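You operate a simulated robot arm through the tools that you are given. There is no shell and no other tool. Be economical: measure what you need, move in short steps, check, and stop when the job is done.

Carry out the task below with a simulated robot arm. There is one attempt and no reset: what you move stays moved.

TASK
Put one of the goods labels from the top of the zinc table on top of the square flange.

It is judged by the outcome, as a careful person would: the job done as asked, and still so three seconds after it is handed in. It fails if anything else is knocked over, pushed out of place, dropped, spilled or broken.

THE ROBOT
A 6-joint arm with a two-finger parallel gripper, fixed in place. Base frame: the origin is at the foot of the arm, x ahead of it, y to its left, z up; the work surface is at about z = 0. Lengths are in m, angles in degrees, forces in N, time in s.
With the tool pointing down near the work surface it reaches from about 0.18 to 0.46 m from the base axis. Its first joint turns from -70.0 to 70.0 degrees. Payload 1.9 kg.
Tool frame: the origin (TCP) lies between the finger pads and is the grasp point; the fingertips stand 0.023 m ahead of it; z points along the fingers, y is the line along which they close. The gripper opens to 0.094 m. The fingers are 0.038 m wide and 0.01 m thick; the gripper's body (0.054 by 0.096 m) begins 0.039 m behind the TCP.
Orientation is that of the tool frame in the base frame, as a unit quaternion [w, x, y, z]. With the fingers straight down and closing along the base's y, the tool's x points along the base's -x, its y along +y and its z along -z.

THE INTERFACE
- The arm moves only by the tool arm_command. Its argument "motion" is a list of rows, each an object of numbers (a shift or turn left out is 0, a gripper value left out holds the last): "claw": the gripper command, from -1 (fully open) to 1 (shut), values between in proportion; "tx", "ty", "tz": the shift along the tool's x, y, z in m; "twist": the turn about the tool's z in degrees. In form: [{"claw": .., "tx": .., "ty": .., "tz": .., "twist": ..}, ...]. A call has 1 to 12 rows; each row shifts and turns the commanded pose from where the row before left it, along the tool's axes as they then stand. A row lasts 0.2 s, in which the tool goes at most 0.05 m and 8.6 degrees; a call with a longer step from one row to the next is refused whole, and so is a gripper value outside its range. A pose out of reach is approached as far as the arm can. The call stops where the force on the tool passes 40 N (or 10 N more than at its start, if that is more) or the arm is blocked; 0.2 s more then pass. The fingers move at their own pace (about 0.108 m/s each) and stop on an object; they squeeze with about 33 N. The grip force told is the motor's: it shows also when the fingers shut on nothing. Time passes only in rows, and 0.2 s behind the last, so rows that do not move let the fingers close. It gives the time, the measured TCP pose, the force on the tool (base axes), the opening and the grip force at its end, in the units of the frame above (readings bear some noise), and new pictures: "show" is both (left out), scene, wrist or none.
- Cameras (640 x 400 px; columns grow to the right, rows downward): "scene" is fixed at [0.0557, 0.3109, 0.4268]; the picture's right is [-0.78, -0.62, 0.00], its down [-0.33, 0.42, -0.84] and it looks along [0.52, -0.66, -0.54] (base axes); focal length 269 px, centre (320, 200). "wrist" rides on the gripper at [-0.039, 0, -0.044] in the tool frame; the picture's right is [0.00, -1.00, 0.00], its down [0.97, 0.00, -0.24] and it looks along [0.24, 0.00, 0.97] (tool axes); focal length 218 px, centre (320, 200).
- pixel_to_xyz(camera, pixels): for up to 12 pixels [column, row] of the newest picture of that camera ("zoom" is the newest enlarged one), the place [x, y, z] in the base frame of the surface seen there, good to about 0.002 m. No time passes.
- zoom(camera, box): a new picture of the part [left, top, right, bottom] of that camera's present view, enlarged. No time passes.
- hand_in(): hands the job in; it is judged then, once.

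Work in short steps. Measure before you move; look again where a grasp or a placing could have gone wrong, and mend it. You have 60 turns and 120 pictures in all, the two below and enlarged ones among them. Open the gripper and draw the arm clear of the work before you hand the job in, unless the task says otherwise; then end with one line.

The tools are called as a command line: name --argument value ..., lists and objects as JSON in quotes. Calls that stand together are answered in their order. arm_command: Moves the arm, as the interface text tells. Its arguments: {"type":"object","properties":{"motion":{"type":"array"},"show":{"type":"string","enum":["both","scene","wrist","none"]}},"required":["motion"]} The other tools are called the same way: pixel_to_xyz (camera, pixels) gives the place of the surface under pixels of a picture; zoom (camera, box) takes an enlarged picture of a part of a camera's view; hand_in () hands the job in.

At the start:

```text
t: 0.0
ee_pos: [0.2598, -0.2115, 0.2873]
orientation: [0.001, 0.0, 1.0, 0.001]
wrist_force: [-0.5, -0.5, 0.5]
gripper_width: 0.0941
gripper_force: 0.0
```

scene: 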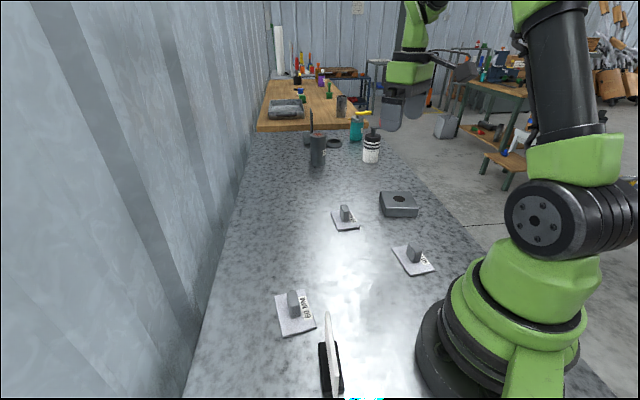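
wrist: 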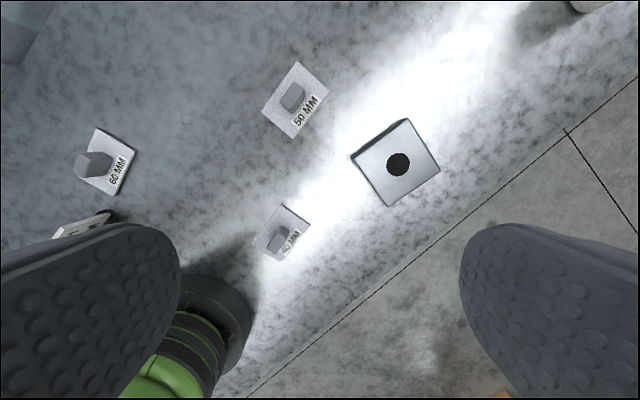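

The wrist view shows three labels with grip tabs at (293,97), (97,163), (280,238), and the flange at (397,163). I'll enlarge and measure them.

zoom --camera "wrist" --box '[220, 40, 460, 270]'

zoom --camera "scene" --box '[310, 170, 450, 290]'

pixel_to_xyz --camera "wrist" --pixels '[[297, 62], [328, 93], [292, 138], [262, 108], [292, 97], [406, 119], [440, 166], [390, 206], [352, 156], [398, 164], [420, 168]]'

pixel_to_xyz --camera "scene" --pixels '[[344, 207], [344, 215], [348, 216], [414, 247], [413, 256], [399, 199], [386, 206], [413, 207]]'

```text
1.74 times, centred on (340, 155) of wrist
```

zoom: 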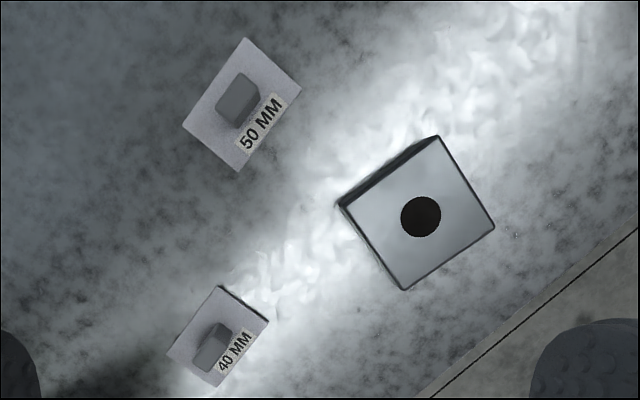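

```text
3.33 times, centred on (380, 230) of scene
```

zoom: 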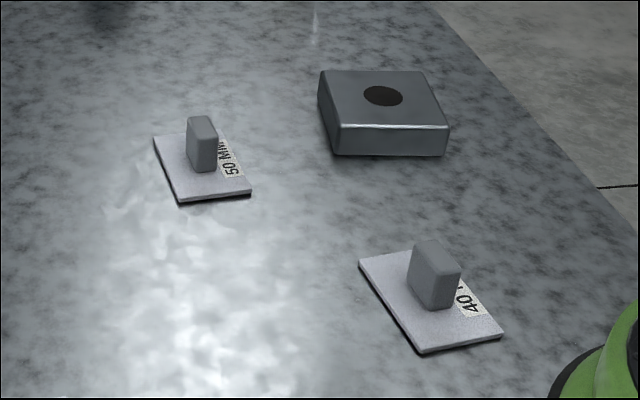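

```text
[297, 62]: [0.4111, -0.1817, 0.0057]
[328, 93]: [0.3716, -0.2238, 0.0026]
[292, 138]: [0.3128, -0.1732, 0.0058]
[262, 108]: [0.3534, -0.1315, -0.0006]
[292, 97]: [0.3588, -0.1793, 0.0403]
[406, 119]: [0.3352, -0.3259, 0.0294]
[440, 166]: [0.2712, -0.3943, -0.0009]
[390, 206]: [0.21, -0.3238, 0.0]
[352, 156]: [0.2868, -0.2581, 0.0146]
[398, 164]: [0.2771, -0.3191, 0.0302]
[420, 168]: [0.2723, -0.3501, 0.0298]
```

```text
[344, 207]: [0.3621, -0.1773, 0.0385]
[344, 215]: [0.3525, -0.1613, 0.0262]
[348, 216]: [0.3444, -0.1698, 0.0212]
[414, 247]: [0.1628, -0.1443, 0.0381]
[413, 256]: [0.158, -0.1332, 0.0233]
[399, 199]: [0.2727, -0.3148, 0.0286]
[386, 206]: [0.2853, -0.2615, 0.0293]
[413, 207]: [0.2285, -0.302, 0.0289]
```

The 50 MM label (tab at about (0.359, -0.178)) is well placed. The flange centre is about (0.277, -0.319), top z 0.03. I'll move above the label, turn about 43° to align with it, and look again.

arm_command --motion '[{"claw": -1, "tx": -0.033, "ty": 0.011, "tz": 0.03}, {"tx": -0.033, "ty": 0.011, "tz": 0.03}, {"tx": -0.033, "ty": 0.011, "tz": 0.03}, {"twist": 8.6}, {"twist": 8.6}, {"twist": 8.6}, {"twist": 8.6}, {"twist": 8.6}, {}]'

```text
t: 2.0
ee_pos: [0.3599, -0.1789, 0.1984]
orientation: [0.002, 0.369, 0.929, 0.002]
wrist_force: [-0.6, 0.4, 0.0]
gripper_width: 0.0941
gripper_force: 0.1
```

scene: 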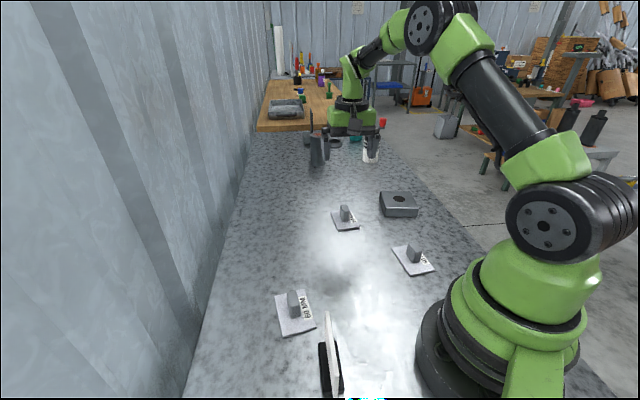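
wrist: 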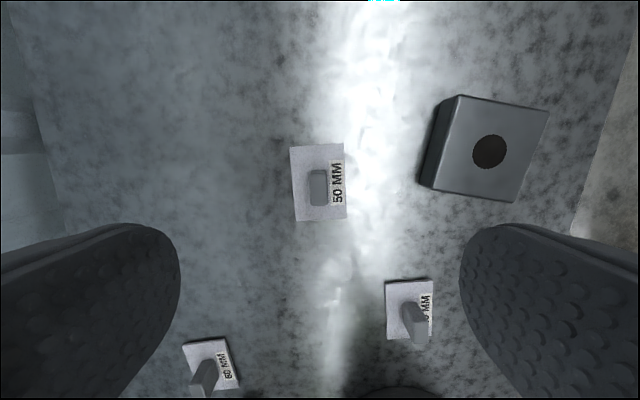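

The plate is now nearly square with the tool, and the tab at (319,188) is centred under the TCP. I'll measure the tab top and the flange corners precisely.

zoom --camera "wrist" --box '[280, 135, 360, 230]'

pixel_to_xyz --camera "wrist" --pixels '[[319, 173], [312, 180], [326, 180], [312, 200], [325, 200], [292, 148], [342, 145], [345, 217], [297, 219], [300, 185]]'

pixel_to_xyz --camera "wrist" --pixels '[[463, 100], [544, 111], [512, 198], [437, 185], [490, 136], [490, 167], [475, 152], [506, 150]]'

```text
4.21 times, centred on (320, 182) of wrist
```

zoom: 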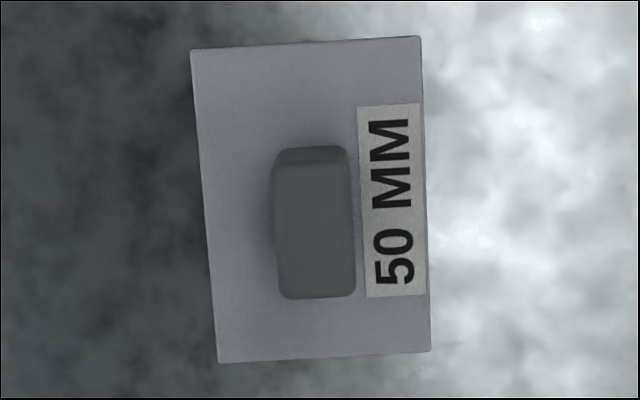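

```text
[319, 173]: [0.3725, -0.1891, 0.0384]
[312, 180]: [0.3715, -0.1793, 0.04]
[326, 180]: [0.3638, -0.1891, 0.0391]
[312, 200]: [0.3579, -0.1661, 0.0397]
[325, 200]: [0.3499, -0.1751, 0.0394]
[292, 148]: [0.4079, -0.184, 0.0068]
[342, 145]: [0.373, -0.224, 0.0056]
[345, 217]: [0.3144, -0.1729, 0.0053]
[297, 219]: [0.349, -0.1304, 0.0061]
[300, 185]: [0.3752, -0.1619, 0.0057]
```

```text
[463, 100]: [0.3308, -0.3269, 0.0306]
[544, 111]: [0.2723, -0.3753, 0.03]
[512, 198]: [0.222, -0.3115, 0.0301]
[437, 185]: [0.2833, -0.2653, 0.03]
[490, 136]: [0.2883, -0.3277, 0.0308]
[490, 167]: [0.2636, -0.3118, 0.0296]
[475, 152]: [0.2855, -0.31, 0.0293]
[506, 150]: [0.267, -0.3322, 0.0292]
```

Tab top centre is (0.361, -0.178, 0.040) and the plate's top is at 0.006. I'll trim the twist by -3° and descend to TCP z≈0.035, which leaves the fingertips about 6 mm above the plate.

arm_command --motion '[{"claw": -0.3, "twist": -3}, {"tz": 0.045}, {"tz": 0.045}, {"tz": 0.04}, {"tz": 0.02}, {"tz": 0.0134}, {}]'

```text
t: 3.6
ee_pos: [0.36, -0.1788, 0.0345]
orientation: [0.001, 0.343, 0.94, 0.002]
wrist_force: [-0.1, 0.3, -0.4]
gripper_width: 0.0611
gripper_force: 0.1
```

scene: 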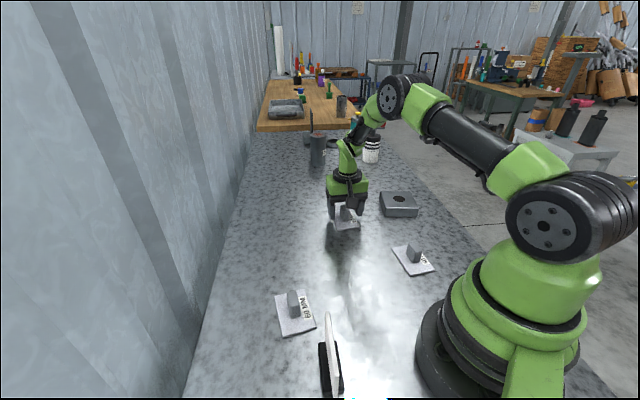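
wrist: 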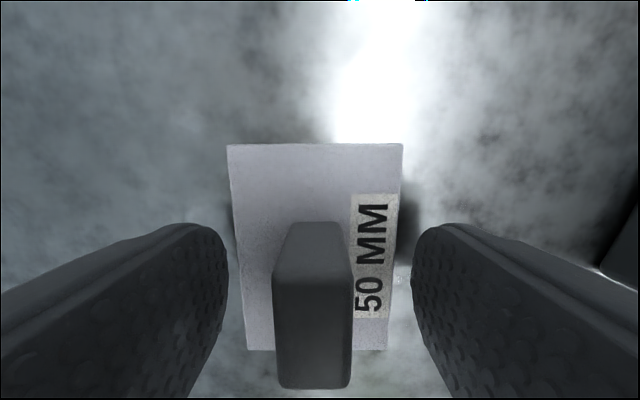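

The tab (275–350, row 225–385) is centred between the pads. I'll close, then lift.

arm_command --motion '[{"claw": 1}, {}, {}, {}, {"tz": -0.02}, {"tz": -0.03}, {"tz": -0.03}, {}]'

```text
t: 5.4
ee_pos: [0.3611, -0.1793, 0.1158]
orientation: [0.002, 0.342, 0.94, 0.002]
wrist_force: [-0.9, -0.1, 0.2]
gripper_width: 0.0169
gripper_force: 33.2
```

scene: 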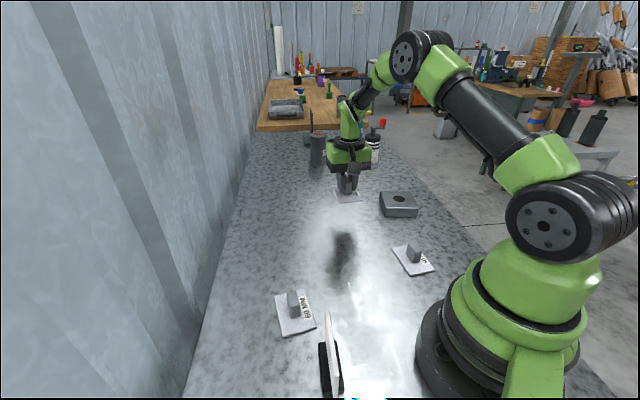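
wrist: 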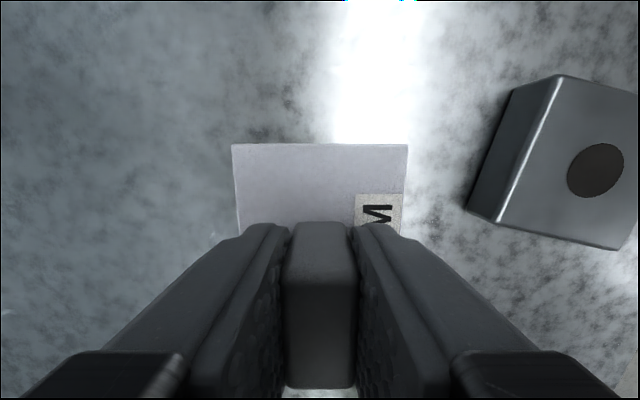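

The label is held (opening 0.017, 33 N). I'll carry it over the flange centre (0.2765, -0.3195) and turn +11° to match the flange edges.

arm_command --motion '[{"tx": -0.0063, "ty": -0.0404}, {"tx": -0.0063, "ty": -0.0405}, {"tx": -0.0063, "ty": -0.0405}, {"tx": -0.0063, "ty": -0.0404}, {"twist": 5.5}, {"twist": 5.5}, {}]'

```text
t: 7.0
ee_pos: [0.2756, -0.3194, 0.1146]
orientation: [0.001, 0.431, 0.902, 0.0]
wrist_force: [0.6, 0.0, -0.7]
gripper_width: 0.0167
gripper_force: 33.4
```

scene: 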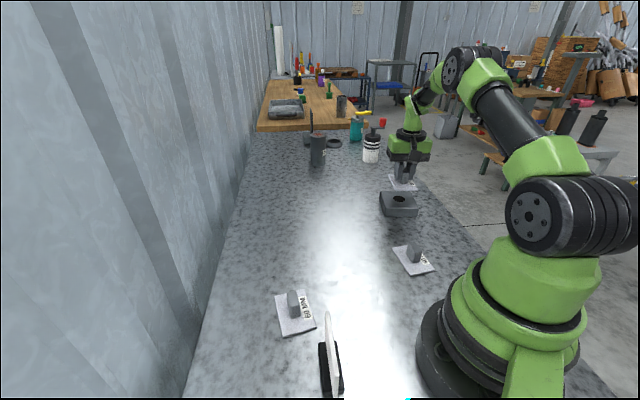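
wrist: 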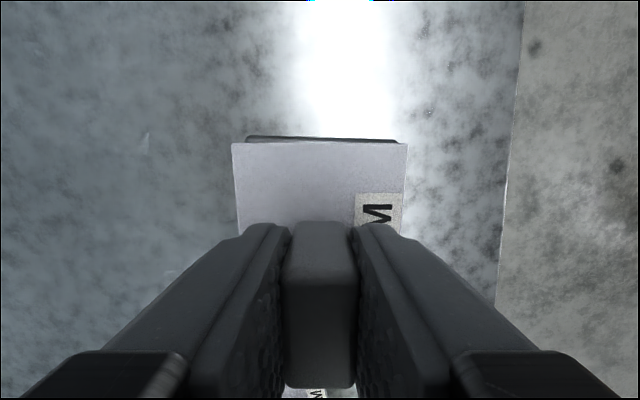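

The label sits over the flange and its edges look parallel. Contact is expected at TCP z≈0.0645, so I'll descend to about 0.067 first.

arm_command --motion '[{"tz": 0.025}, {"tz": 0.015}, {"tz": 0.0075}, {}]'

zoom --camera "scene" --box '[350, 140, 450, 230]'

```text
t: 8.0
ee_pos: [0.2768, -0.3184, 0.0661]
orientation: [0.001, 0.43, 0.903, 0.002]
wrist_force: [0.1, -0.1, -0.5]
gripper_width: 0.0168
gripper_force: 32.9
```

scene: 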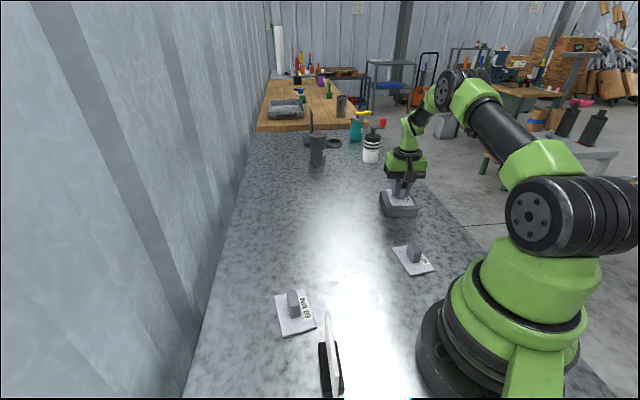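
wrist: 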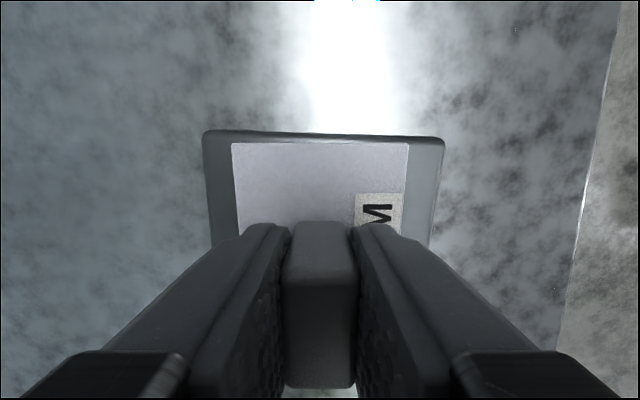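

```text
4.44 times, centred on (400, 185) of scene
```

zoom: 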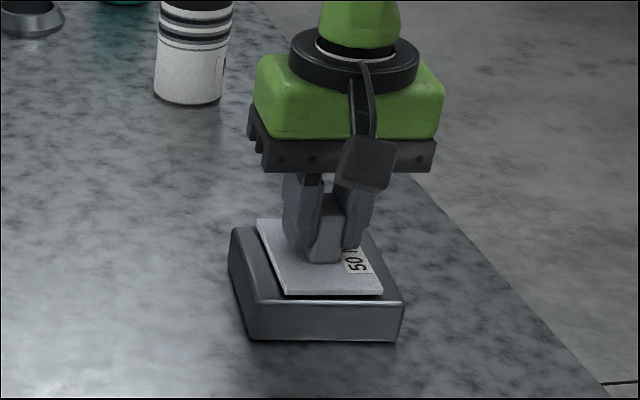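

The plate is centred over the flange with a tiny gap left. I'll lower in 1 mm steps and watch the force.

arm_command --motion '[{"tz": 0.001}, {"tz": 0.001}, {}]' --show "none"

zoom --camera "scene" --box '[370, 180, 430, 225]'

```text
t: 8.8
ee_pos: [0.2763, -0.3192, 0.0644]
orientation: [0.0, 0.432, 0.902, 0.002]
wrist_force: [0.1, 1.1, 2.5]
gripper_width: 0.0167
gripper_force: 33.1
```

```text
8.89 times, centred on (400, 202) of scene
```

zoom: 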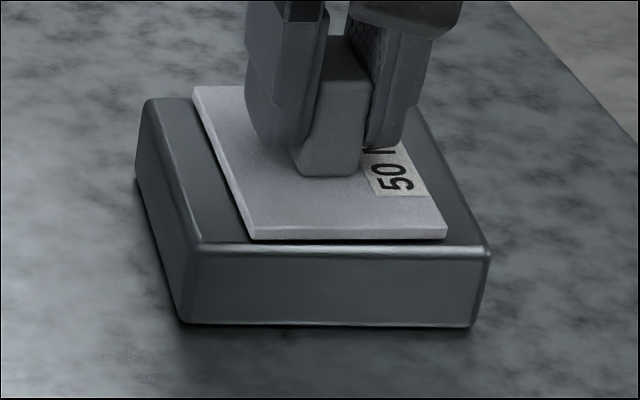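

The force reads 2.5 N upward and the plate rests on the flange. I'll open partway and retreat straight up.

arm_command --motion '[{"claw": -0.2}, {}, {}, {"tz": -0.02}, {"tz": -0.04}, {"tz": -0.045}, {"tz": -0.045}, {}]'

zoom --camera "scene" --box '[360, 170, 440, 230]'

```text
t: 10.6
ee_pos: [0.2751, -0.3198, 0.2134]
orientation: [0.001, 0.43, 0.903, 0.001]
wrist_force: [0.1, -0.4, 0.9]
gripper_width: 0.0567
gripper_force: 0.1
```

scene: 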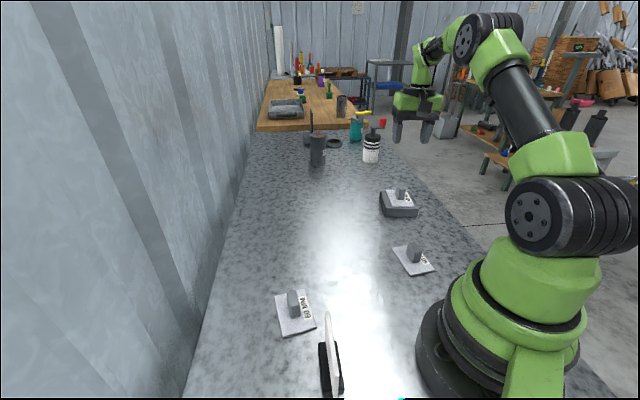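
wrist: 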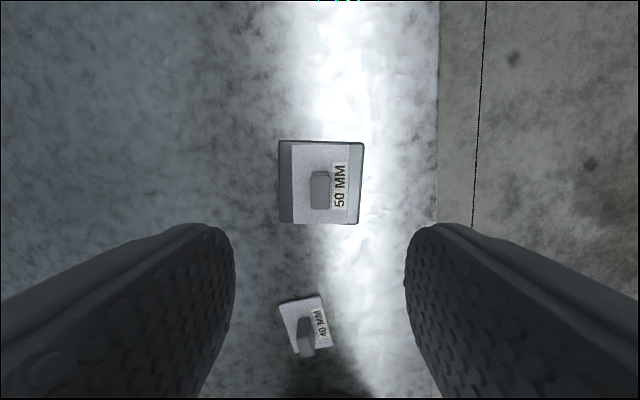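

```text
6.67 times, centred on (400, 200) of scene
```

zoom: 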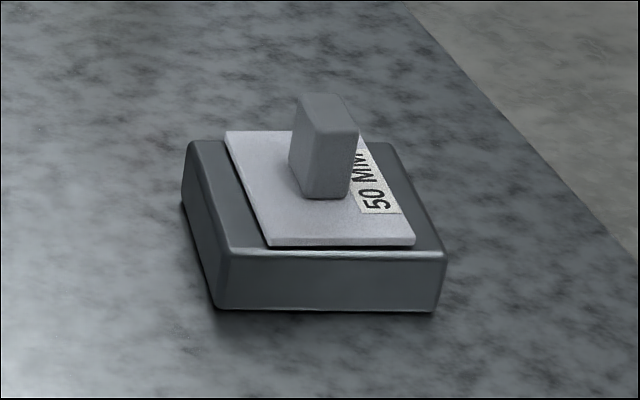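

The label lies flat and centred on the flange, nothing else has moved, and the arm is clear with the gripper open. I'm handing in.

hand_in

```text
The job is handed in.
```

The 50 MM goods label is resting flat and centred on top of the square flange; nothing else was moved, and the job is handed in.
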